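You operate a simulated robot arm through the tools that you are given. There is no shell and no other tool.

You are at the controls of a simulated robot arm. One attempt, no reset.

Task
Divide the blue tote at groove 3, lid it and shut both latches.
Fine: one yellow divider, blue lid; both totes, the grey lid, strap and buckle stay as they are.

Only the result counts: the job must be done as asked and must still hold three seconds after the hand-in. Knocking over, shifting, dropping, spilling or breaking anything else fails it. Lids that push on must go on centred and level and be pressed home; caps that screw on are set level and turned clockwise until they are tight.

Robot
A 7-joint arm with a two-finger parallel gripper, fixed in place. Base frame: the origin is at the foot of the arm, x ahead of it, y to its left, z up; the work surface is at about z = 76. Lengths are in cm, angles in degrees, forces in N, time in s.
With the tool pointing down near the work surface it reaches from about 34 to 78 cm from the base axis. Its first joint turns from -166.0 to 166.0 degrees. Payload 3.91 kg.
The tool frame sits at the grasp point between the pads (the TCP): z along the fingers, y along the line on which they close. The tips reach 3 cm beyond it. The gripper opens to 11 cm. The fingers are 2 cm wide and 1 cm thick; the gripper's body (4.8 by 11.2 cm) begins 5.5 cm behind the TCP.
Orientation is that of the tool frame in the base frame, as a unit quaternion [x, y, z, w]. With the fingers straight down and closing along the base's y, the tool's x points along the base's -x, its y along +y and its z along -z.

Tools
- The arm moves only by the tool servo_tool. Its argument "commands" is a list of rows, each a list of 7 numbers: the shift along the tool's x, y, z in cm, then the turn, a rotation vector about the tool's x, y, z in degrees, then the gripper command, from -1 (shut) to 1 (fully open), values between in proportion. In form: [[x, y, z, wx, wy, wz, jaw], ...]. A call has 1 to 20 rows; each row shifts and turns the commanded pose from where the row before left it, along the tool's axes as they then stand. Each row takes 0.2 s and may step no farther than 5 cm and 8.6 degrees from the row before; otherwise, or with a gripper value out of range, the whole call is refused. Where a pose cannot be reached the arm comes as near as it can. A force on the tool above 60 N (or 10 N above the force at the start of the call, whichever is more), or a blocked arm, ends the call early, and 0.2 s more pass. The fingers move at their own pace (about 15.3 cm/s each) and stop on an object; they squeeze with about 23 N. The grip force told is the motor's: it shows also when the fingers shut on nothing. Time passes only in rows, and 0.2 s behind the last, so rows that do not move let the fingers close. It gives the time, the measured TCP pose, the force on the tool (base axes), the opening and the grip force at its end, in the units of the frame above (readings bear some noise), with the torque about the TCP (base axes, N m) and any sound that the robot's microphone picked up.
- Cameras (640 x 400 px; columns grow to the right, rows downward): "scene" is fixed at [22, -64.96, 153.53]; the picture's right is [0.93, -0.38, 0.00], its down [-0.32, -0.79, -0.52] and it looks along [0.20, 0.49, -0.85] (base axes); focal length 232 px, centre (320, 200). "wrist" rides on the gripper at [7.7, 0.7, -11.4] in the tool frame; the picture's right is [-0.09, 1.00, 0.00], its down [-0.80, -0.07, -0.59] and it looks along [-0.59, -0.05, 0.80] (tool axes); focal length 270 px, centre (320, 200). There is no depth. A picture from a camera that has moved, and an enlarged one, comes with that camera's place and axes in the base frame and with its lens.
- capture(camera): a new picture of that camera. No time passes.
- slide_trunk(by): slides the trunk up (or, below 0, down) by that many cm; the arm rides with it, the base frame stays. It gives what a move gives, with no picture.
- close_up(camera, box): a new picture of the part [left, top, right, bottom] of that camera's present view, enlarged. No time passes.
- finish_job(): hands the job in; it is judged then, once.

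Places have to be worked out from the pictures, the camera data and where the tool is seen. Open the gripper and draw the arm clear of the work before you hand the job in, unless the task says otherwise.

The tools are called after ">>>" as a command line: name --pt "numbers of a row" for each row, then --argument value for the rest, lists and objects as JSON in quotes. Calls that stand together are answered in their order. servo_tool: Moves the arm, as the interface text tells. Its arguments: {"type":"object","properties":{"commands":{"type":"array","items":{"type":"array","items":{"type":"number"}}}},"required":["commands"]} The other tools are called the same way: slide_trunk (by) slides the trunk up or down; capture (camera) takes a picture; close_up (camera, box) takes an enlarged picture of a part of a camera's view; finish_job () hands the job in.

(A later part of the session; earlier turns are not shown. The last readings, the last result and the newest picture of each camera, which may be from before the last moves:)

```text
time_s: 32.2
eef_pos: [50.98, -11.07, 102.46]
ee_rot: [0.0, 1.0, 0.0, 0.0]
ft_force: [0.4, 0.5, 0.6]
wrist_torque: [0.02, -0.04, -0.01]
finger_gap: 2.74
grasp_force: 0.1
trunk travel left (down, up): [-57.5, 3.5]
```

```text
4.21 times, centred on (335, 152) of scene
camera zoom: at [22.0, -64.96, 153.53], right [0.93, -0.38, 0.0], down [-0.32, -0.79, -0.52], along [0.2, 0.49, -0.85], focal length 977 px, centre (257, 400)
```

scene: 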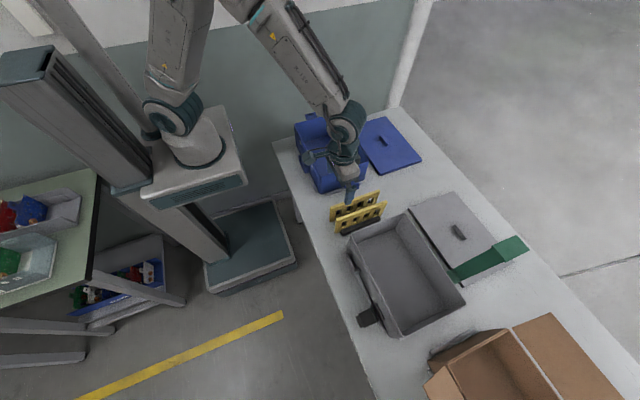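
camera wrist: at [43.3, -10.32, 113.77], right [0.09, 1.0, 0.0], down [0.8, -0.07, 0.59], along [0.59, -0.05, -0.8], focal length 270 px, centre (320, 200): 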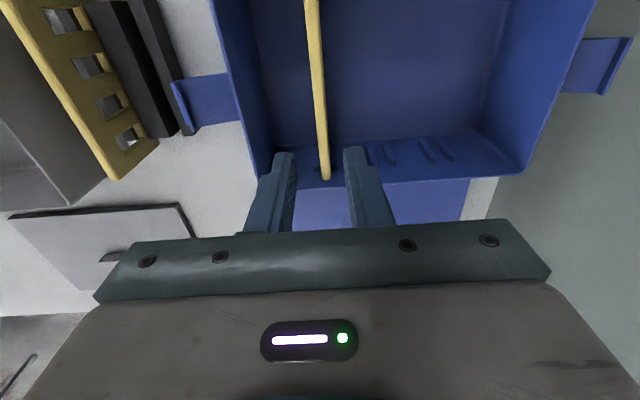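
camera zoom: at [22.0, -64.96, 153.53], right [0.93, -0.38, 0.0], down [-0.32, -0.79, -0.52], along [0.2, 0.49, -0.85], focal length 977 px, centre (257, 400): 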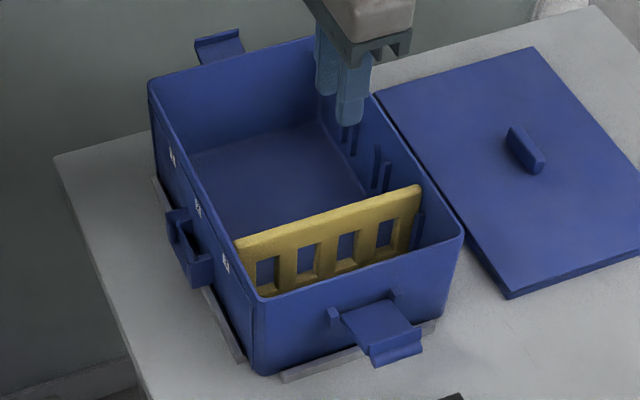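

The divider stands in groove 3. I'll zoom to check it is fully down and level.

>>> close_up --camera "wrist" --box '[280, 110, 380, 210]'

>>> close_up --camera "scene" --box '[335, 140, 375, 175]'

>>> close_up --camera "scene" --box '[305, 150, 345, 185]'

```text
4.00 times, centred on (330, 160) of wrist
camera zoom: at [43.3, -10.32, 113.77], right [0.09, 1.0, 0.0], down [0.8, -0.07, 0.59], along [0.59, -0.05, -0.8], focal length 1081 px, centre (280, 360)
```

zoom: 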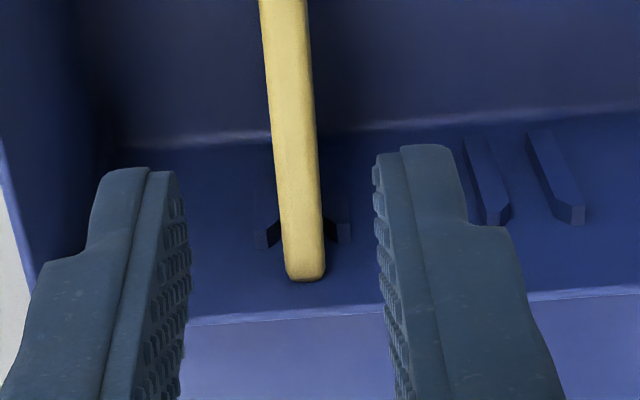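

```text
11.43 times, centred on (355, 158) of scene
camera zoom: at [22.0, -64.96, 153.53], right [0.93, -0.38, 0.0], down [-0.32, -0.79, -0.52], along [0.2, 0.49, -0.85], focal length 2651 px, centre (-80, 686)
```

zoom: 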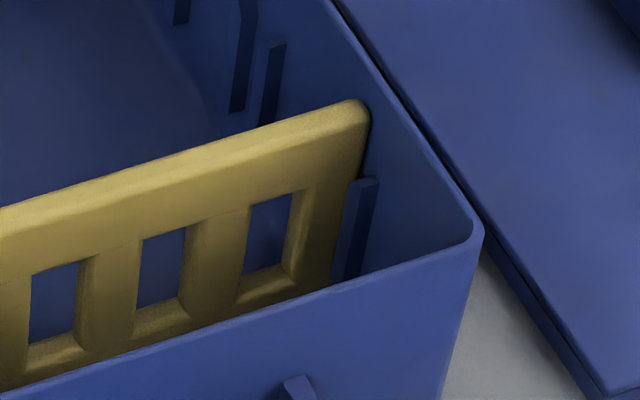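

```text
11.43 times, centred on (325, 168) of scene
camera zoom: at [22.0, -64.96, 153.53], right [0.93, -0.38, 0.0], down [-0.32, -0.79, -0.52], along [0.2, 0.49, -0.85], focal length 2651 px, centre (263, 571)
```

zoom: 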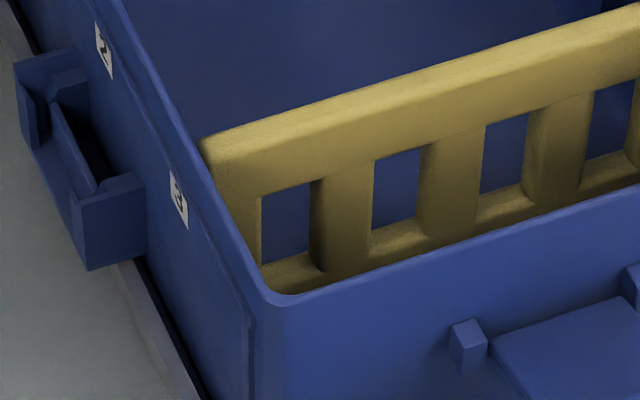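

Rib tops flank the divider end and its top lies just below the rim. I'll turn the tool −90° (needed for the lid handle anyway) and view both divider ends for level.

>>> servo_tool --pt "0 -2 0 0 0 0 -0.5" --pt "0 -2 0 0 0 0 -0.5" --pt "0 0 0 0 0 -8.5 -0.5" --pt "0 0 0 0 0 -8.5 -0.5" --pt "0 0 0 0 0 -8.5 -0.5" --pt "0 0 0 0 0 -8.5 -0.5" --pt "0 0 0 0 0 -8.5 -0.5" --pt "0 0 0 0 0 -8.5 -0.5" --pt "0 0 0 0 0 -8.5 -0.5" --pt "0 0 0 0 0 -8.5 -0.5" --pt "0 0 0 0 0 -8.5 -0.5" --pt "0 0 0 0 0 -8.5 -0.5" --pt "0 0 0 0 0 -5 -0.5" --pt "0 0 0 0 0 0 -0.5"

>>> capture --camera "wrist"

>>> close_up --camera "wrist" --box '[200, 20, 440, 180]'

```text
time_s: 35.2
eef_pos: [51.08, -15.27, 102.34]
ee_rot: [0.709, -0.705, 0.0, 0.0]
ft_force: [-0.1, 0.0, 0.4]
wrist_torque: [0.02, 0.0, -0.03]
finger_gap: 2.76
grasp_force: 0.0
trunk travel left (down, up): [-57.5, 3.5]
```

```text
taken
camera wrist: at [50.3, -22.74, 113.79], right [-1.0, 0.09, 0.0], down [0.07, 0.8, 0.59], along [0.05, 0.59, -0.8], focal length 270 px, centre (320, 200)
```

wrist: 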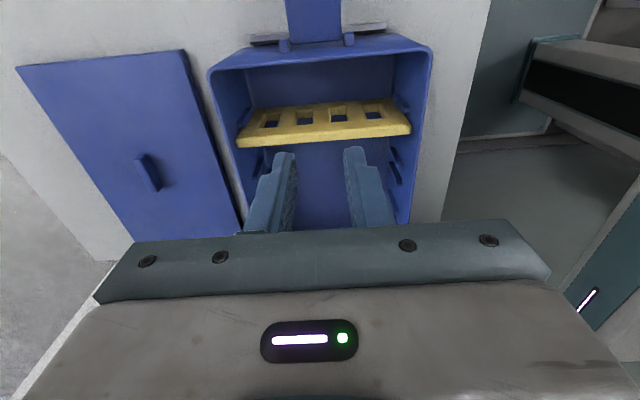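

```text
2.50 times, centred on (320, 100) of wrist
camera zoom: at [50.3, -22.74, 113.79], right [-1.0, 0.09, 0.0], down [0.07, 0.8, 0.59], along [0.05, 0.59, -0.8], focal length 676 px, centre (320, 450)
```

zoom: 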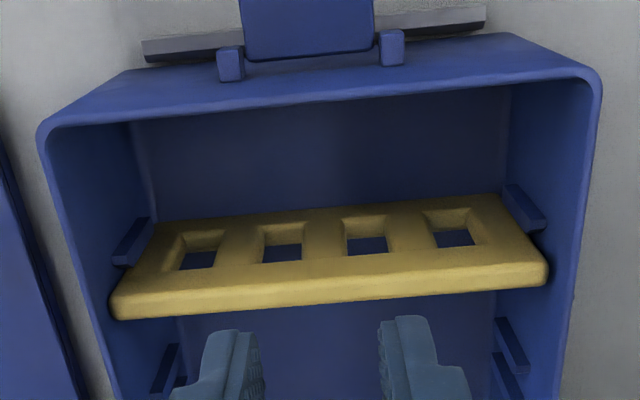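

Both ends of the divider are even and it is parallel to x at x-centre ≈ 50.95; rim outer ≈ x 40.8–61.0, tote centre ≈ (50.9, −3.95). Next I go above the blue lid to measure it and its handle.

>>> servo_tool --pt "-0.5 -3.0 0.5 0 0 0 -0.2" --pt "-0.5 -3.0 1.0 0 0 0 0" --pt "-0.5 -3.0 1.0 0 0 0 0" --pt "-0.5 -3.0 1.0 0 0 0 0" --pt "-0.5 -3.0 1.0 0 0 0 0" --pt "-0.5 -3.0 1.0 0 0 0 0" --pt "-0.3 -3.0 0.8 0 0 0 0" --pt "0 0 0 0 0 0 0"

>>> capture --camera "wrist"

>>> close_up --camera "wrist" --box '[160, 0, 480, 235]'

```text
time_s: 37.0
eef_pos: [72.06, -11.78, 96.06]
ee_rot: [0.707, -0.707, 0.0, 0.001]
ft_force: [-0.5, -0.6, 0.6]
wrist_torque: [0.02, 0.05, -0.01]
finger_gap: 5.5
grasp_force: 0.1
trunk travel left (down, up): [-57.5, 3.5]
```

```text
taken
camera wrist: at [71.31, -19.42, 107.53], right [-1.0, 0.09, 0.0], down [0.07, 0.8, 0.59], along [0.05, 0.59, -0.8], focal length 270 px, centre (320, 200)
```

wrist: 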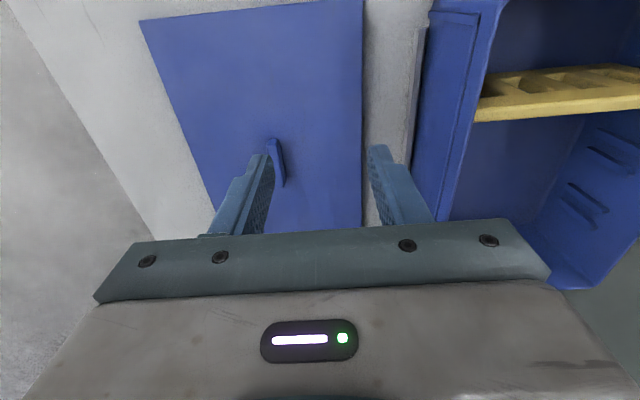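

```text
1.70 times, centred on (320, 118) of wrist
camera zoom: at [71.31, -19.42, 107.53], right [-1.0, 0.09, 0.0], down [0.07, 0.8, 0.59], along [0.05, 0.59, -0.8], focal length 460 px, centre (320, 340)
```

zoom: 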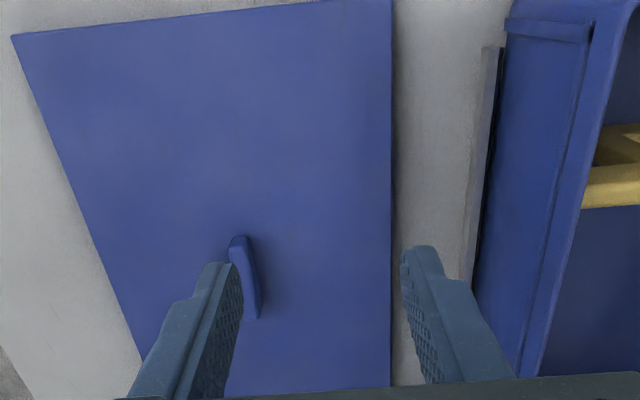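

Lid: −y edge y ≈ −19.4, x 67.5–88.3, unrotated; handle centre ≈ (77.9, −4.2). That is near the reach limit, so I'll approach above it first and see.

>>> servo_tool --pt "-1.9 -1.44 1.5 0 0 0 -0.2" --pt "-1.9 -1.44 1.5 0 0 0 -0.2" --pt "-1.9 -1.44 1.5 0 0 0 -0.2" --pt "-1.9 -1.44 1.5 0 0 0 -0.2" --pt "0 0 0 0 0 0 -0.2"

>>> capture --camera "wrist"

>>> capture --camera "scene"

```text
time_s: 38.2
eef_pos: [77.79, -4.34, 90.13]
ee_rot: [-0.706, 0.708, 0.0, -0.001]
ft_force: [0.0, -0.2, 0.1]
wrist_torque: [-0.02, 0.02, 0.0]
finger_gap: 4.41
grasp_force: 0.0
trunk travel left (down, up): [-57.5, 3.5]
```

```text
taken
camera wrist: at [77.04, -11.99, 101.47], right [-1.0, 0.09, 0.0], down [0.07, 0.8, 0.59], along [0.05, 0.59, -0.8], focal length 270 px, centre (320, 200)
```

wrist: 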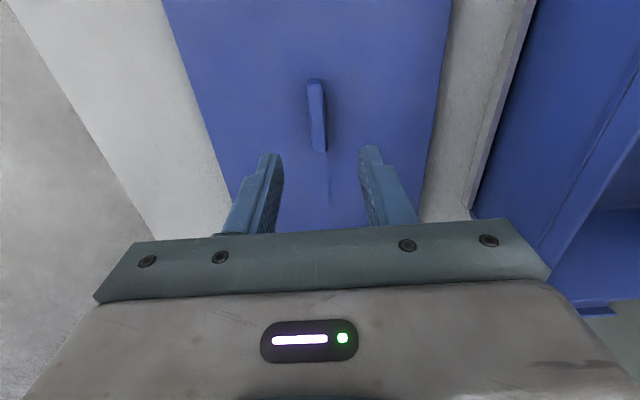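

```text
taken
```

scene: 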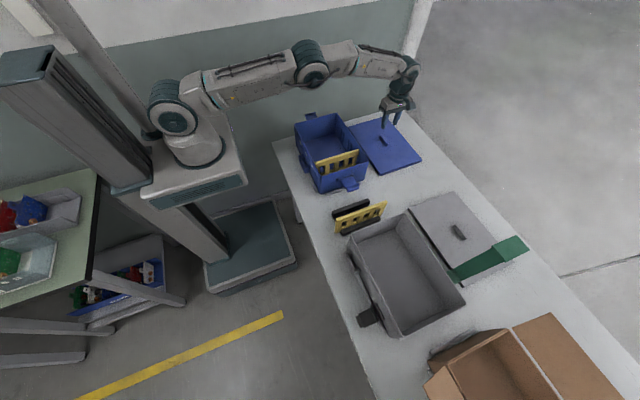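

Reached (77.8, −4.3, 90.1). Zooming on the handle to centre on it.

>>> close_up --camera "wrist" --box '[220, 60, 420, 240]'

>>> close_up --camera "scene" --box '[340, 70, 440, 180]'

```text
2.22 times, centred on (320, 150) of wrist
camera zoom: at [77.04, -11.99, 101.47], right [-1.0, 0.09, 0.0], down [0.07, 0.8, 0.59], along [0.05, 0.59, -0.8], focal length 601 px, centre (320, 311)
```

zoom: 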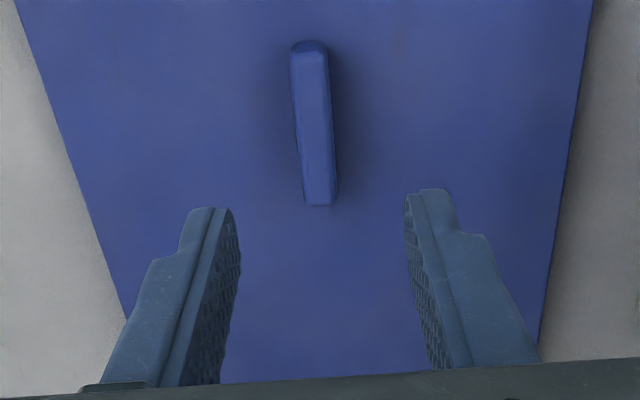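

```text
3.64 times, centred on (390, 125) of scene
camera zoom: at [22.0, -64.96, 153.53], right [0.93, -0.38, 0.0], down [-0.32, -0.79, -0.52], along [0.2, 0.49, -0.85], focal length 843 px, centre (66, 473)
```

zoom: 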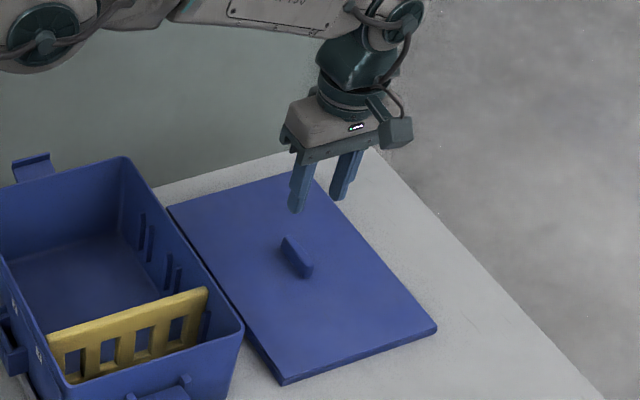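

Handle centre is around (77.9, −3.9), top ≈ z 79, centred on the lid. I'll descend with the trunk (keeps the arm's stretched posture) by 5 cm and re-check.

>>> slide_trunk --by -5

>>> close_up --camera "wrist" --box '[220, 0, 420, 240]'

>>> close_up --camera "scene" --box '[340, 90, 440, 180]'

```text
time_s: 39.1
eef_pos: [77.78, -4.41, 85.08]
ee_rot: [-0.707, 0.707, 0.0, 0.0]
ft_force: [0.4, 0.2, -0.2]
wrist_torque: [0.0, 0.01, 0.02]
finger_gap: 4.4
grasp_force: 0.1
trunk travel left (down, up): [-52.5, 8.5]
```

```text
1.67 times, centred on (320, 120) of wrist
camera zoom: at [77.03, -11.97, 96.49], right [-1.0, 0.09, 0.0], down [0.07, 0.8, 0.59], along [0.05, 0.59, -0.8], focal length 450 px, centre (320, 333)
```

zoom: 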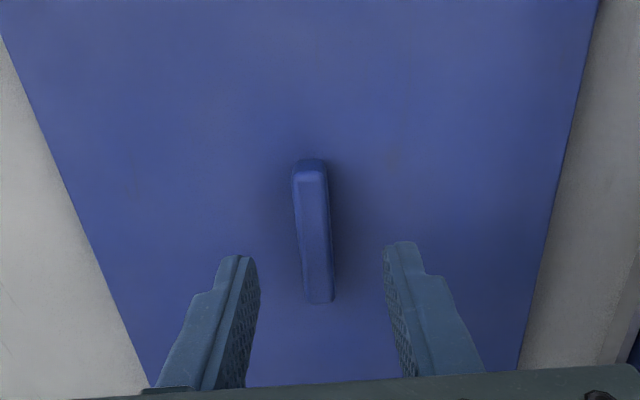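

```text
4.44 times, centred on (390, 135) of scene
camera zoom: at [22.0, -64.96, 153.53], right [0.93, -0.38, 0.0], down [-0.32, -0.79, -0.52], along [0.2, 0.49, -0.85], focal length 1031 px, centre (9, 489)
```

zoom: 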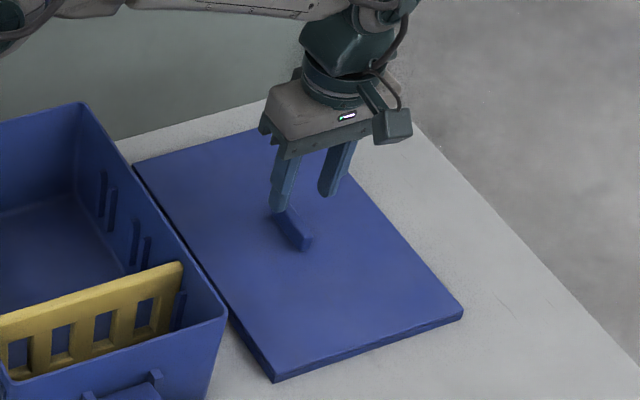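

Triangulating: lid top z ≈ 77.8, handle top ≈ 79.5, handle centre ≈ (77.95, −3.95). I'll correct xy, then descend by trunk.

>>> servo_tool --pt "-0.4 -0.15 0 0 0 0 -0.3" --pt "0 0 0 0 0 0 -0.3"

>>> slide_trunk --by -3.6

>>> close_up --camera "wrist" --box '[220, 60, 420, 240]'

>>> close_up --camera "scene" --box '[360, 100, 420, 150]'

```text
time_s: 39.7
eef_pos: [77.87, -3.88, 84.98]
ee_rot: [-0.707, 0.708, 0.0, 0.001]
ft_force: [0.2, 0.4, 0.4]
wrist_torque: [-0.03, 0.0, -0.01]
finger_gap: 3.85
grasp_force: 0.0
trunk travel left (down, up): [-52.5, 8.5]
```

```text
time_s: 40.5
eef_pos: [77.91, -3.83, 81.46]
ee_rot: [0.707, -0.707, 0.0, 0.001]
ft_force: [-0.4, 0.0, 0.9]
wrist_torque: [0.0, 0.02, 0.0]
finger_gap: 3.85
grasp_force: 0.1
trunk travel left (down, up): [-48.9, 12.1]
```

```text
2.22 times, centred on (320, 150) of wrist
camera zoom: at [77.16, -11.55, 92.89], right [-1.0, 0.09, 0.0], down [0.07, 0.8, 0.59], along [0.05, 0.59, -0.8], focal length 601 px, centre (320, 311)
```

zoom: 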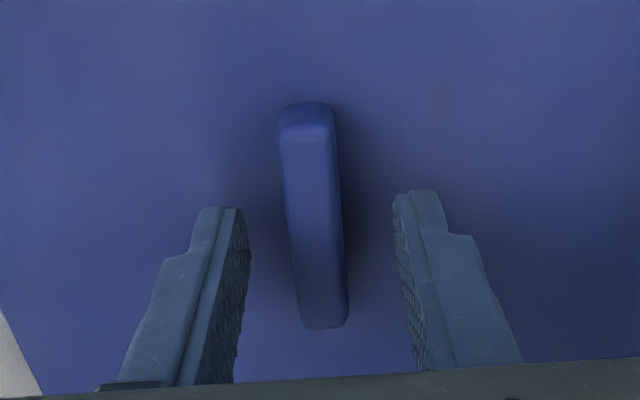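

```text
8.00 times, centred on (390, 125) of scene
camera zoom: at [22.0, -64.96, 153.53], right [0.93, -0.38, 0.0], down [-0.32, -0.79, -0.52], along [0.2, 0.49, -0.85], focal length 1856 px, centre (-240, 800)
```

zoom: 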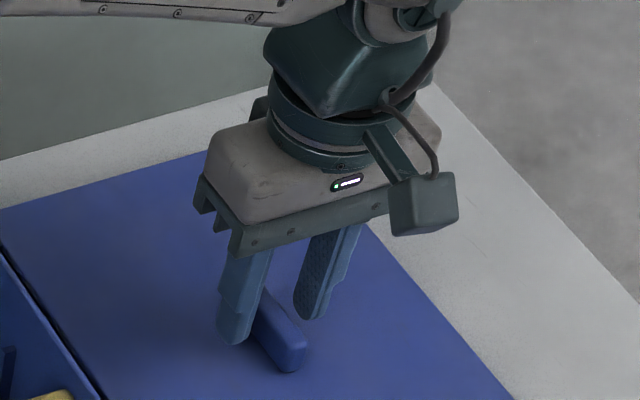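

The handle lies between the fingers. Going down a little more while watching force, then closing.

>>> servo_tool --pt "0.05 0 0.15 0 0 0 -0.3" --pt "0 0 0.15 0 0 0 -0.3" --pt "0 0 0 0 0 0 -0.3"

```text
time_s: 41.3
eef_pos: [77.93, -3.99, 81.08]
ee_rot: [-0.707, 0.707, 0.0, -0.001]
ft_force: [1.4, 0.3, 0.3]
wrist_torque: [-0.01, -0.02, 0.01]
finger_gap: 3.85
grasp_force: 0.0
trunk travel left (down, up): [-48.9, 12.1]
```

No contact with the lid top. Closing on the handle.

>>> servo_tool --pt "0 0 0 0 0 0 -0.6" --pt "0 0 0 0 0 0 -0.8" --pt "0 0 0 0 0 0 -1" --pt "0 0 0 0 0 0 -1" --pt "0 0 0 0 0 0 -1"

>>> close_up --camera "wrist" --box '[220, 60, 420, 240]'

>>> close_up --camera "scene" --box '[360, 100, 420, 150]'

```text
time_s: 42.5
eef_pos: [77.69, -3.98, 81.19]
ee_rot: [-0.707, 0.707, 0.0, 0.0]
ft_force: [1.4, 0.2, 1.0]
wrist_torque: [-0.01, -0.02, 0.02]
finger_gap: 1.35
grasp_force: 22.9
trunk travel left (down, up): [-48.9, 12.1]
```

```text
2.22 times, centred on (320, 150) of wrist
camera zoom: at [77.15, -11.6, 92.59], right [-1.0, 0.09, 0.0], down [0.07, 0.8, 0.59], along [0.05, 0.59, -0.8], focal length 601 px, centre (320, 311)
```

zoom: 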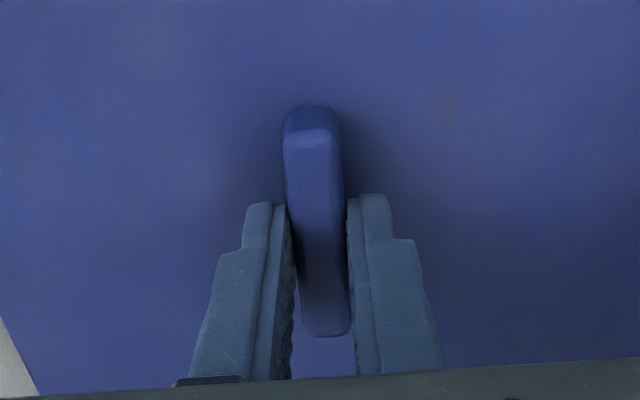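

```text
8.00 times, centred on (390, 125) of scene
camera zoom: at [22.0, -64.96, 153.53], right [0.93, -0.38, 0.0], down [-0.32, -0.79, -0.52], along [0.2, 0.49, -0.85], focal length 1856 px, centre (-240, 800)
```

zoom: 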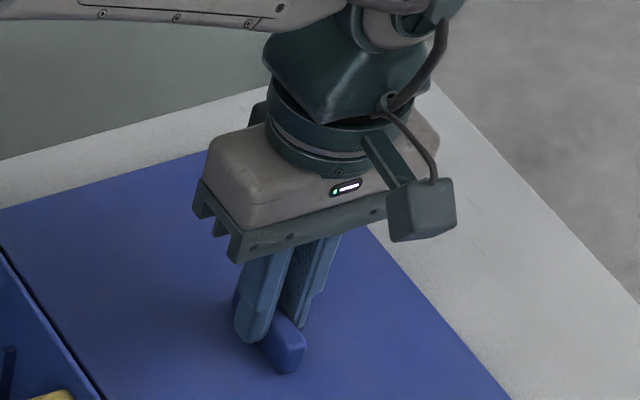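

Grip on the 1.35 cm handle at 23 N. Lifting by trunk a little first to check the lid comes up level.

>>> slide_trunk --by 3

>>> capture --camera "wrist"

>>> close_up --camera "scene" --box '[330, 90, 450, 180]'

```text
time_s: 43.3
eef_pos: [77.87, -4.04, 84.13]
ee_rot: [0.707, -0.707, 0.0, 0.0]
ft_force: [0.6, -0.3, -2.2]
wrist_torque: [-0.01, 0.03, -0.01]
finger_gap: 1.36
grasp_force: 23.4
trunk travel left (down, up): [-51.9, 9.1]
```

```text
taken
camera wrist: at [77.17, -11.6, 95.56], right [-1.0, 0.09, 0.0], down [0.07, 0.8, 0.59], along [0.05, 0.59, -0.8], focal length 270 px, centre (320, 200)
```

wrist: 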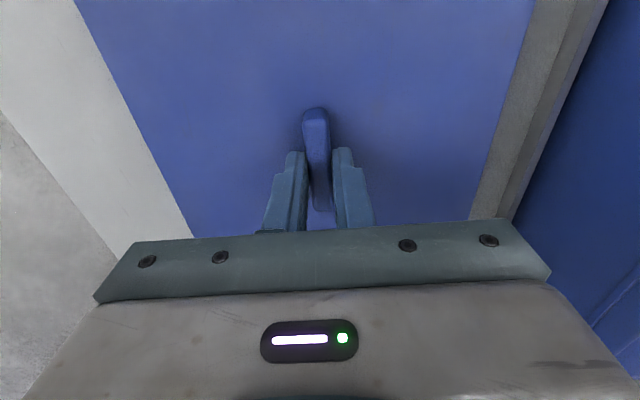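

```text
4.44 times, centred on (390, 135) of scene
camera zoom: at [22.0, -64.96, 153.53], right [0.93, -0.38, 0.0], down [-0.32, -0.79, -0.52], along [0.2, 0.49, -0.85], focal length 1031 px, centre (9, 489)
```

zoom: 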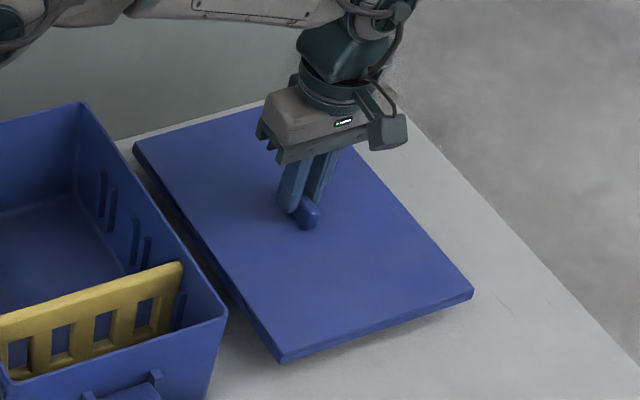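

The lid hangs level. Raising fully by trunk, then I'll draw it in over the tote.

>>> slide_trunk --by 9

>>> servo_tool --pt "0 0 -1 0 0 0 -1" --pt "0 0.5 -1.5 0 0 0 -1" --pt "0 1 -1.5 0 0 0 -1" --pt "0 2 -1 0 0 0 -1" --pt "0 2.5 0 0 0 0 -1" --pt "0 2.5 0 0 0 0 -1" --pt "0 2.5 0 0 0 0 -1" --pt "0 2.5 0 0 0 0 -1" --pt "0 2.5 0 0 0 0 -1" --pt "0 2.5 0 0 0 0 -1" --pt "0 2.5 0 0 0 0 -1" --pt "0 2.5 0 0 0 0 -1" --pt "0 2 0 0 0 0 -1" --pt "0 1 0 0 0 0 -1" --pt "0 0.5 0 0 0 0 -1" --pt "0 0 0 0 0 0 -1"

>>> capture --camera "wrist"

>>> capture --camera "scene"

```text
time_s: 44.5
eef_pos: [77.91, -3.93, 93.13]
ee_rot: [0.707, -0.707, 0.001, 0.0]
ft_force: [-0.4, -0.7, -1.5]
wrist_torque: [-0.05, 0.0, 0.02]
finger_gap: 1.34
grasp_force: 23.0
trunk travel left (down, up): [-60.9, 0.1]
```

```text
time_s: 47.9
eef_pos: [50.85, -3.92, 98.23]
ee_rot: [-0.707, 0.707, 0.0, -0.001]
ft_force: [-0.4, 0.6, -1.9]
wrist_torque: [0.02, -0.01, 0.0]
finger_gap: 1.36
grasp_force: 23.4
trunk travel left (down, up): [-60.9, 0.1]
```

```text
taken
camera wrist: at [50.11, -11.58, 109.6], right [-1.0, 0.09, 0.0], down [0.07, 0.8, 0.59], along [0.05, 0.59, -0.8], focal length 270 px, centre (320, 200)
```

wrist: 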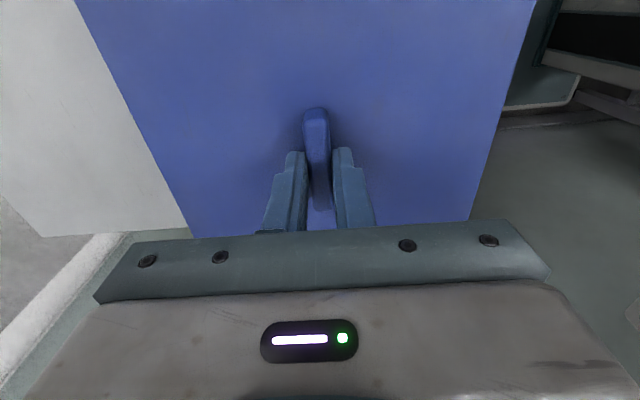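

```text
taken
```

scene: 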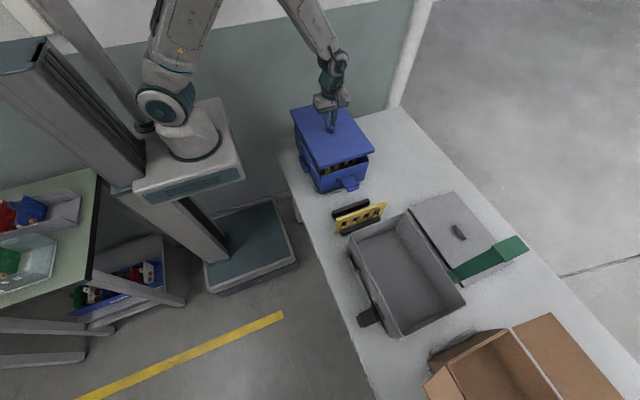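

The lid is above the tote at (50.85, −3.92). I'll compare lid and tote outlines in the scene camera before lowering.

>>> close_up --camera "scene" --box '[275, 90, 385, 200]'

```text
3.64 times, centred on (330, 145) of scene
camera zoom: at [22.0, -64.96, 153.53], right [0.93, -0.38, 0.0], down [-0.32, -0.79, -0.52], along [0.2, 0.49, -0.85], focal length 843 px, centre (284, 400)
```

zoom: 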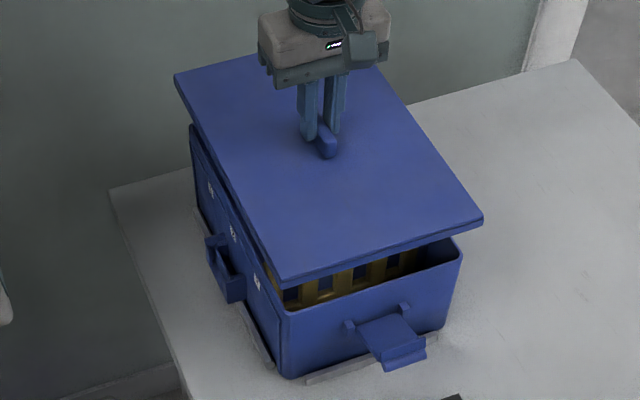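

Lowering the lid to about 1 cm above the rim to compare edges directly.

>>> servo_tool --pt "0 -0.05 1 0 0 0 -1" --pt "0 0 1 0 0 0 -1" --pt "0 0 1 0 0 0 -1" --pt "0 0 1 0 0 0 -1" --pt "0 0 0.8 0 0 0 -1" --pt "0 0 0 0 0 0 -1"

>>> close_up --camera "scene" --box '[275, 90, 385, 200]'

>>> close_up --camera "scene" --box '[325, 145, 385, 185]'

>>> close_up --camera "scene" --box '[285, 110, 345, 190]'

>>> capture --camera "wrist"

```text
time_s: 49.3
eef_pos: [51.08, -3.89, 93.31]
ee_rot: [-0.707, 0.707, 0.0, 0.0]
ft_force: [0.2, -0.5, -1.6]
wrist_torque: [-0.01, -0.01, 0.0]
finger_gap: 1.33
grasp_force: 23.3
trunk travel left (down, up): [-60.9, 0.1]
```

```text
3.64 times, centred on (330, 145) of scene
camera zoom: at [22.0, -64.96, 153.53], right [0.93, -0.38, 0.0], down [-0.32, -0.79, -0.52], along [0.2, 0.49, -0.85], focal length 843 px, centre (284, 400)
```

zoom: 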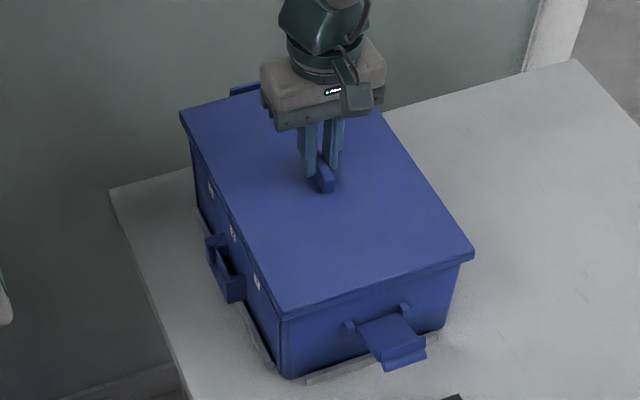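

```text
10.00 times, centred on (355, 165) of scene
camera zoom: at [22.0, -64.96, 153.53], right [0.93, -0.38, 0.0], down [-0.32, -0.79, -0.52], along [0.2, 0.49, -0.85], focal length 2319 px, centre (-30, 550)
```

zoom: 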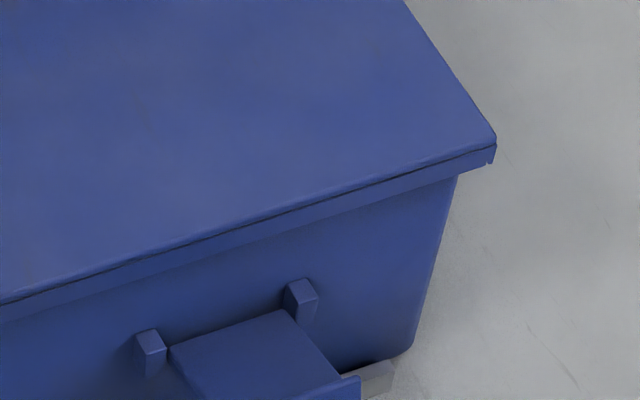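

```text
5.00 times, centred on (315, 150) of scene
camera zoom: at [22.0, -64.96, 153.53], right [0.93, -0.38, 0.0], down [-0.32, -0.79, -0.52], along [0.2, 0.49, -0.85], focal length 1160 px, centre (345, 450)
```

zoom: 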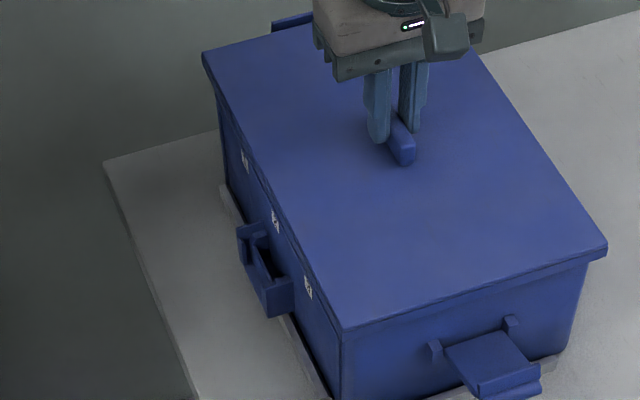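

```text
taken
camera wrist: at [50.21, -11.58, 104.76], right [-1.0, 0.09, 0.0], down [0.07, 0.8, 0.59], along [0.05, 0.59, -0.8], focal length 270 px, centre (320, 200)
```

wrist: 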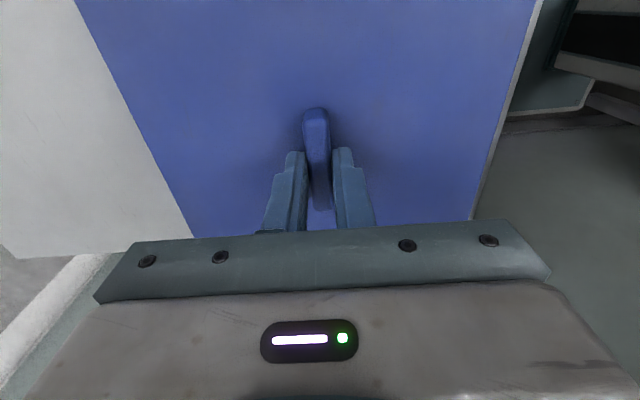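

Geometry from the groove pitch puts the tote centre at ≈ (50.92, −3.93); the lid centre is within ~0.15 of that. I'll lower in small steps watching the force.

>>> servo_tool --pt "0 0 0.3 0 0 0 -1" --pt "0 0 0.3 0 0 0 -1" --pt "0 0 0 0 0 0 -1"

>>> servo_tool --pt "0 0 0.2 0 0 0 -1" --pt "0 0 0 0 0 0 -1"

```text
time_s: 50.1
eef_pos: [50.88, -4.04, 92.74]
ee_rot: [0.707, -0.707, 0.0, 0.001]
ft_force: [-0.4, 0.5, -2.7]
wrist_torque: [0.02, 0.0, -0.02]
finger_gap: 1.37
grasp_force: 23.0
trunk travel left (down, up): [-60.9, 0.1]
```

```text
time_s: 50.7
eef_pos: [51.01, -3.98, 92.56]
ee_rot: [0.707, -0.707, 0.0, 0.0]
ft_force: [-0.3, 0.0, -2.3]
wrist_torque: [-0.01, -0.01, 0.01]
finger_gap: 1.4
grasp_force: 23.0
trunk travel left (down, up): [-60.9, 0.1]
```

No contact yet at z ≈ 92.55. Continuing in small steps.

>>> servo_tool --pt "0 0 0.2 0 0 0 -1" --pt "0 0 0 0 0 0 -1"

>>> servo_tool --pt "0 0 0.2 0 0 0 -1" --pt "0 0 0 0 0 0 -1"

>>> close_up --camera "scene" --box '[325, 145, 385, 185]'

```text
time_s: 51.3
eef_pos: [50.92, -3.91, 92.41]
ee_rot: [-0.707, 0.707, 0.0, -0.001]
ft_force: [0.4, 0.0, -2.5]
wrist_torque: [0.01, 0.0, 0.01]
finger_gap: 1.36
grasp_force: 22.5
trunk travel left (down, up): [-60.9, 0.1]
```

```text
time_s: 51.9
eef_pos: [50.76, -3.94, 92.23]
ee_rot: [-0.707, 0.707, 0.0, 0.0]
ft_force: [0.8, 0.9, -1.0]
wrist_torque: [-0.01, 0.0, 0.02]
finger_gap: 1.36
grasp_force: 22.9
trunk travel left (down, up): [-60.9, 0.1]
```

```text
10.00 times, centred on (355, 165) of scene
camera zoom: at [22.0, -64.96, 153.53], right [0.93, -0.38, 0.0], down [-0.32, -0.79, -0.52], along [0.2, 0.49, -0.85], focal length 2319 px, centre (-30, 550)
```

zoom: 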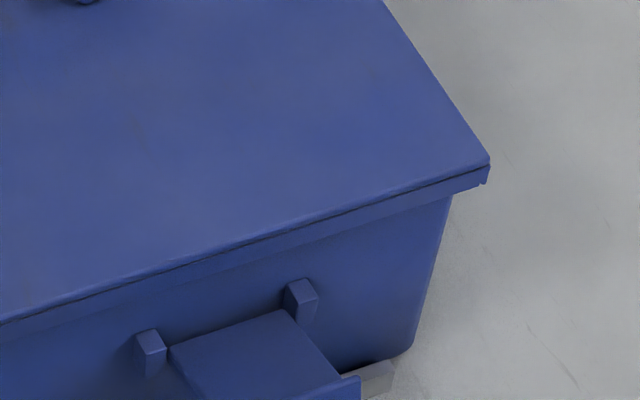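

A first slight load change appears. Continuing down gently.

>>> servo_tool --pt "0 0 0.15 0 0 0 -1" --pt "0 0 0 0 0 0 -1"

>>> servo_tool --pt "0 0 0.15 0 0 0 -1" --pt "0 0 0 0 0 0 -1"

```text
time_s: 52.5
eef_pos: [51.01, -3.9, 92.16]
ee_rot: [-0.707, 0.707, -0.002, 0.0]
ft_force: [-1.2, -0.4, 16.8]
wrist_torque: [-0.03, 0.05, -0.01]
finger_gap: 1.37
grasp_force: 22.6
trunk travel left (down, up): [-60.9, 0.1]
```

```text
time_s: 53.1
eef_pos: [50.85, -3.94, 91.89]
ee_rot: [0.707, -0.707, 0.001, -0.001]
ft_force: [1.6, 0.8, 15.6]
wrist_torque: [0.0, -0.04, -0.03]
finger_gap: 1.36
grasp_force: 23.5
trunk travel left (down, up): [-60.9, 0.1]
```

Balanced ~16 N resistance with the lid moving down (torque ≈ 0). Let me look before pressing further.

>>> close_up --camera "scene" --box '[325, 145, 385, 185]'

>>> close_up --camera "scene" --box '[285, 110, 345, 190]'

>>> close_up --camera "wrist" --box '[220, 60, 420, 240]'

```text
10.00 times, centred on (355, 165) of scene
camera zoom: at [22.0, -64.96, 153.53], right [0.93, -0.38, 0.0], down [-0.32, -0.79, -0.52], along [0.2, 0.49, -0.85], focal length 2319 px, centre (-30, 550)
```

zoom: 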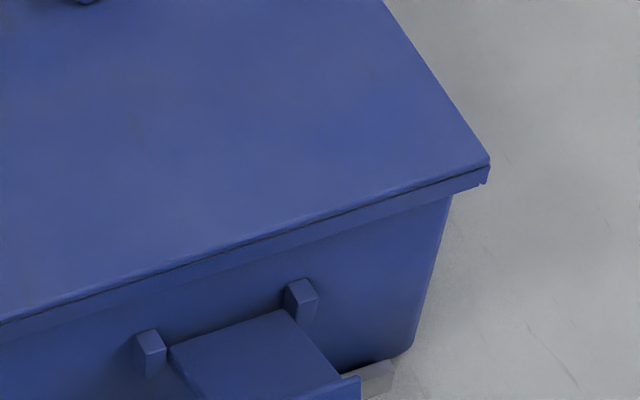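

```text
5.00 times, centred on (315, 150) of scene
camera zoom: at [22.0, -64.96, 153.53], right [0.93, -0.38, 0.0], down [-0.32, -0.79, -0.52], along [0.2, 0.49, -0.85], focal length 1160 px, centre (345, 450)
```

zoom: 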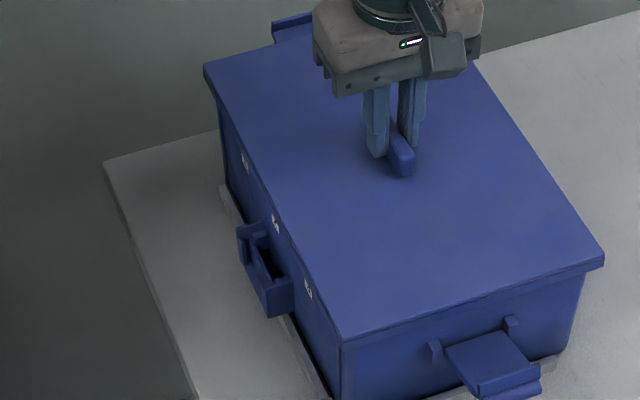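

```text
2.22 times, centred on (320, 150) of wrist
camera zoom: at [50.16, -11.57, 103.35], right [-1.0, 0.09, 0.0], down [0.07, 0.8, 0.59], along [0.05, 0.59, -0.8], focal length 601 px, centre (320, 311)
```

zoom: 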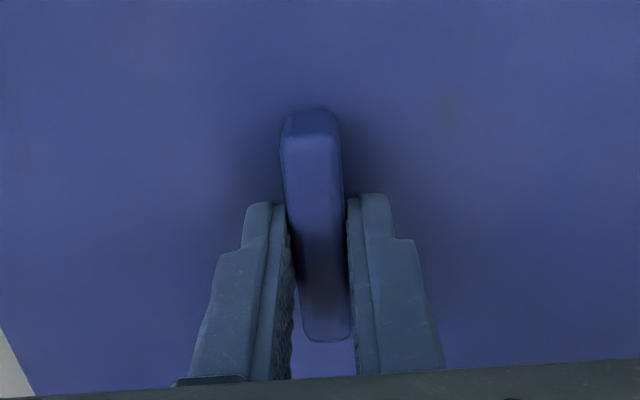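

The lid stopped descending while the fingers slid slightly down the handle, so it sits on the rim and needs pressing. Before that I'll check its centring in y at the far edge.

>>> close_up --camera "scene" --box '[285, 105, 335, 140]'

>>> close_up --camera "scene" --box '[305, 155, 355, 190]'

```text
11.43 times, centred on (310, 122) of scene
camera zoom: at [22.0, -64.96, 153.53], right [0.93, -0.38, 0.0], down [-0.32, -0.79, -0.52], along [0.2, 0.49, -0.85], focal length 2651 px, centre (434, 1086)
```

zoom: 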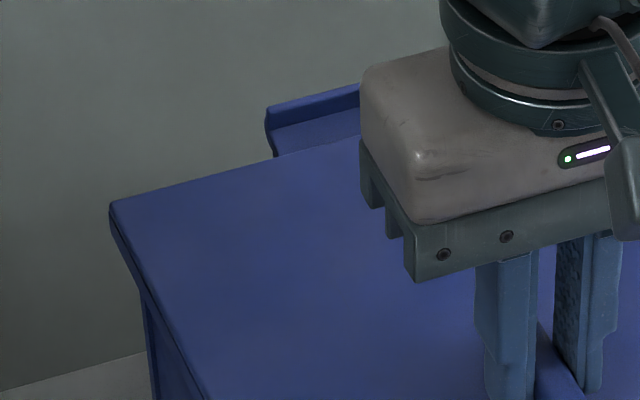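

```text
11.43 times, centred on (330, 172) of scene
camera zoom: at [22.0, -64.96, 153.53], right [0.93, -0.38, 0.0], down [-0.32, -0.79, -0.52], along [0.2, 0.49, -0.85], focal length 2651 px, centre (206, 514)
```

zoom: 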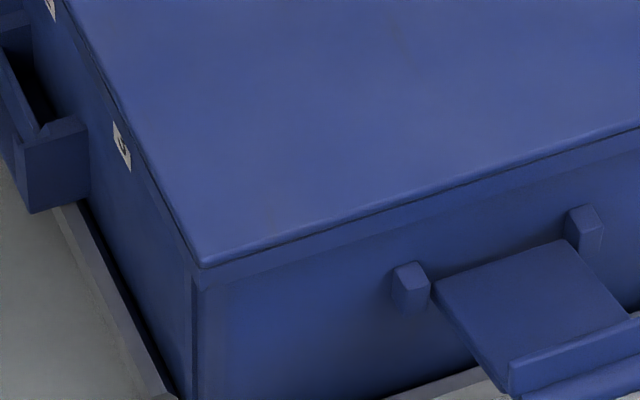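

Overhangs come out equal on opposite sides (x ≈ 0.8/0.8, y ≈ 1.1/1.1): the lid is centred. Now pressing down gradually, watching force and sounds.

>>> servo_tool --pt "0 0 0.15 0 0 0 -1" --pt "0 0 0 0 0 0 -1"

>>> servo_tool --pt "0 0 0.15 0 0 0 -1" --pt "0 0 0 0 0 0 -1"

```text
time_s: 53.7
eef_pos: [51.01, -3.96, 91.76]
ee_rot: [0.707, -0.707, 0.0, -0.001]
ft_force: [3.7, -0.4, 16.2]
wrist_torque: [-0.04, -0.03, 0.02]
finger_gap: 1.37
grasp_force: 22.6
trunk travel left (down, up): [-60.9, 0.1]
```

```text
time_s: 54.3
eef_pos: [50.91, -3.94, 91.5]
ee_rot: [-0.707, 0.707, -0.001, 0.001]
ft_force: [6.0, 0.8, 17.1]
wrist_torque: [-0.02, -0.1, 0.01]
finger_gap: 1.37
grasp_force: 23.3
trunk travel left (down, up): [-60.9, 0.1]
```

Still sliding along the handle at ~17 N; the tips should reach the lid top soon. Continue.

>>> servo_tool --pt "0 0 0.15 0 0 0 -1" --pt "0 0 0 0 0 0 -1"

>>> close_up --camera "scene" --box '[325, 145, 385, 185]'

>>> close_up --camera "scene" --box '[310, 105, 360, 145]'

```text
time_s: 54.9
eef_pos: [50.85, -3.91, 91.61]
ee_rot: [0.707, -0.707, 0.001, -0.001]
ft_force: [4.7, 1.3, 18.6]
wrist_torque: [0.05, -0.01, -0.04]
finger_gap: 1.34
grasp_force: 22.9
trunk travel left (down, up): [-60.9, 0.1]
```

```text
10.00 times, centred on (355, 165) of scene
camera zoom: at [22.0, -64.96, 153.53], right [0.93, -0.38, 0.0], down [-0.32, -0.79, -0.52], along [0.2, 0.49, -0.85], focal length 2319 px, centre (-30, 550)
```

zoom: 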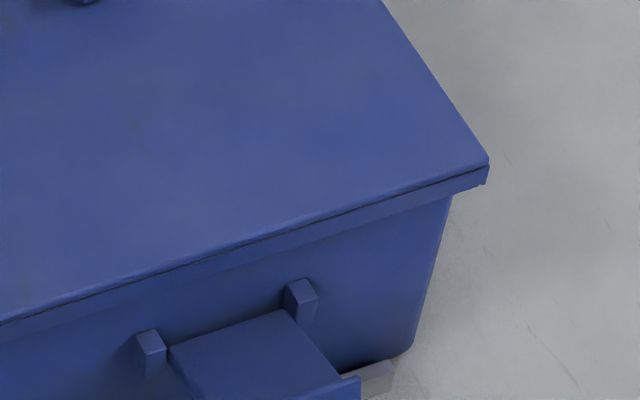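

```text
10.00 times, centred on (335, 125) of scene
camera zoom: at [22.0, -64.96, 153.53], right [0.93, -0.38, 0.0], down [-0.32, -0.79, -0.52], along [0.2, 0.49, -0.85], focal length 2319 px, centre (170, 950)
```

zoom: 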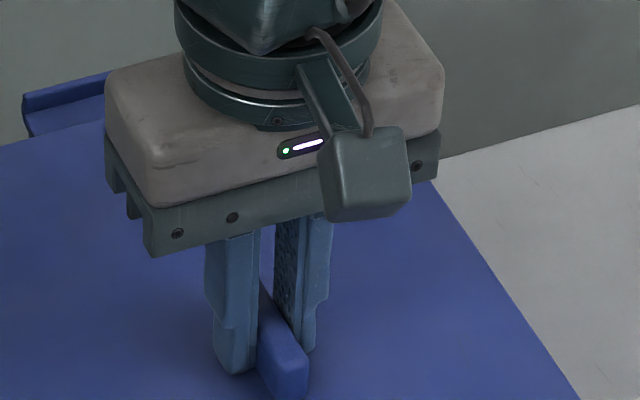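

Continuing to press; the force should climb once the fingertips bear on the lid itself.

>>> servo_tool --pt "0 0 0.2 0 0 0 -1" --pt "0 0 0 0 0 0 -1"

>>> servo_tool --pt "0 0 0.2 0 0 0 -1" --pt "0 0 0 0 0 0 -1"

```text
time_s: 55.5
eef_pos: [50.8, -3.87, 91.49]
ee_rot: [-0.707, 0.707, -0.002, 0.002]
ft_force: [5.2, 1.2, 40.0]
wrist_torque: [0.12, 0.28, -0.16]
finger_gap: 1.35
grasp_force: 22.9
trunk travel left (down, up): [-60.9, 0.1]
```

```text
time_s: 56.1
eef_pos: [50.94, -4.0, 91.59]
ee_rot: [0.707, -0.707, 0.005, -0.004]
ft_force: [-8.0, 1.5, 29.6]
wrist_torque: [0.13, 1.03, 0.06]
finger_gap: 1.35
grasp_force: 23.6
trunk travel left (down, up): [-60.9, 0.1]
stopped in row 2: the force on the tool passed its limit at 61 N (the readings are from after the stop); the commanded pose is now the measured one
```

The press reached 61 N; no sound reported. Checking the lid's position now.

>>> close_up --camera "scene" --box '[325, 145, 385, 185]'

>>> close_up --camera "scene" --box '[285, 105, 335, 140]'

>>> close_up --camera "scene" --box '[305, 155, 355, 190]'

>>> capture --camera "wrist"

```text
10.00 times, centred on (355, 165) of scene
camera zoom: at [22.0, -64.96, 153.53], right [0.93, -0.38, 0.0], down [-0.32, -0.79, -0.52], along [0.2, 0.49, -0.85], focal length 2319 px, centre (-30, 550)
```

zoom: 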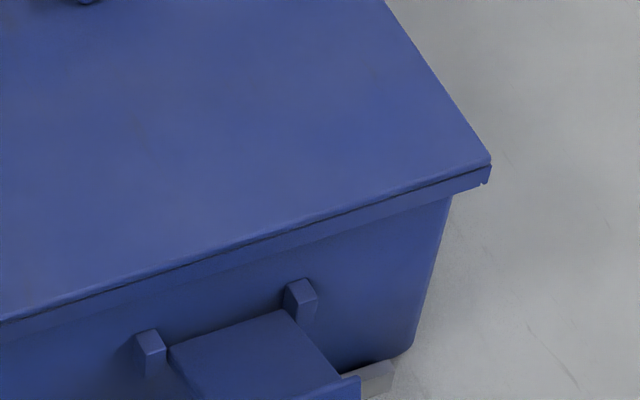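

```text
11.43 times, centred on (310, 122) of scene
camera zoom: at [22.0, -64.96, 153.53], right [0.93, -0.38, 0.0], down [-0.32, -0.79, -0.52], along [0.2, 0.49, -0.85], focal length 2651 px, centre (434, 1086)
```

zoom: 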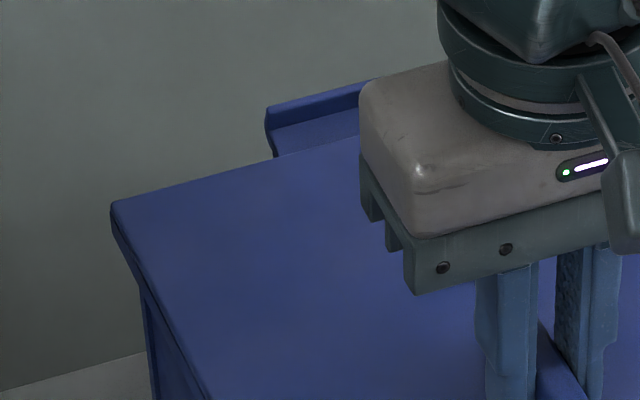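

```text
11.43 times, centred on (330, 172) of scene
camera zoom: at [22.0, -64.96, 153.53], right [0.93, -0.38, 0.0], down [-0.32, -0.79, -0.52], along [0.2, 0.49, -0.85], focal length 2651 px, centre (206, 514)
```

zoom: 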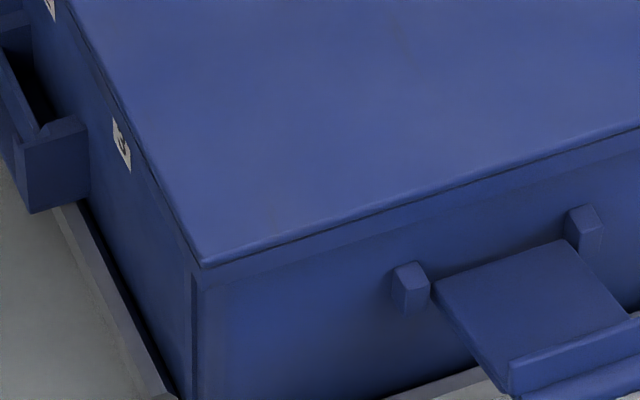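

```text
taken
camera wrist: at [50.1, -11.56, 102.89], right [-1.0, 0.09, -0.01], down [0.07, 0.8, 0.59], along [0.06, 0.59, -0.8], focal length 270 px, centre (320, 200)
```

wrist: 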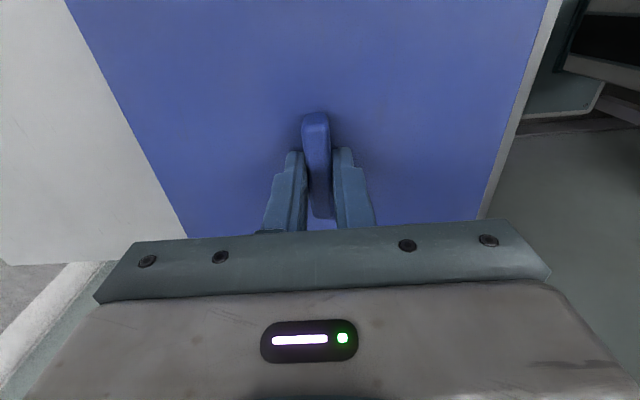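

The lid did not move further under 61 N: it is down on the rim with the skirt over it, level. Now I release the handle: ease off slightly, open, and rise.

>>> servo_tool --pt "0 0 -0.15 0 0 0 -1" --pt "0 0 0 0 0 0 -0.8" --pt "0 0 0 0 0 0 -0.5" --pt "0 0 0 0 0 0 -0.4" --pt "0 0 -0.3 0 0 0 -0.4" --pt "0 0 -1 0 0 0 -0.4" --pt "0 0 -2 0 0 0 -0.4" --pt "0 0 0 0 0 0 -0.4"

>>> close_up --camera "wrist" --box '[220, 60, 420, 240]'

>>> close_up --camera "scene" --box '[275, 90, 385, 200]'

```text
time_s: 57.9
eef_pos: [51.11, -3.81, 94.66]
ee_rot: [-0.707, 0.708, -0.002, 0.002]
ft_force: [0.2, 0.6, 0.1]
wrist_torque: [0.01, 0.0, 0.0]
finger_gap: 3.3
grasp_force: 0.1
trunk travel left (down, up): [-60.9, 0.1]
```

```text
2.22 times, centred on (320, 150) of wrist
camera zoom: at [50.27, -11.59, 106.12], right [-1.0, 0.09, 0.0], down [0.07, 0.8, 0.59], along [0.06, 0.59, -0.8], focal length 601 px, centre (320, 311)
```

zoom: 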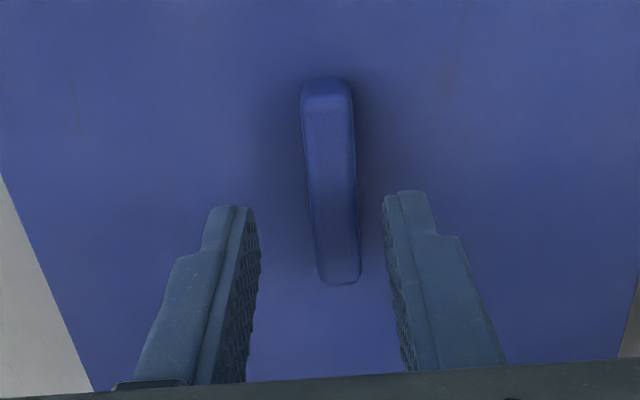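

```text
3.64 times, centred on (330, 145) of scene
camera zoom: at [22.0, -64.96, 153.53], right [0.93, -0.38, 0.0], down [-0.32, -0.79, -0.52], along [0.2, 0.49, -0.85], focal length 843 px, centre (284, 400)
```

zoom: 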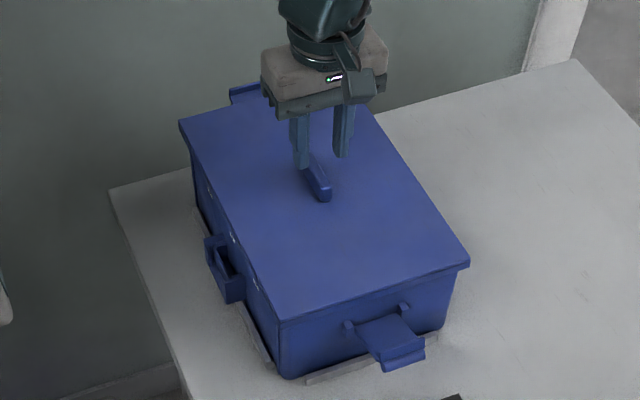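

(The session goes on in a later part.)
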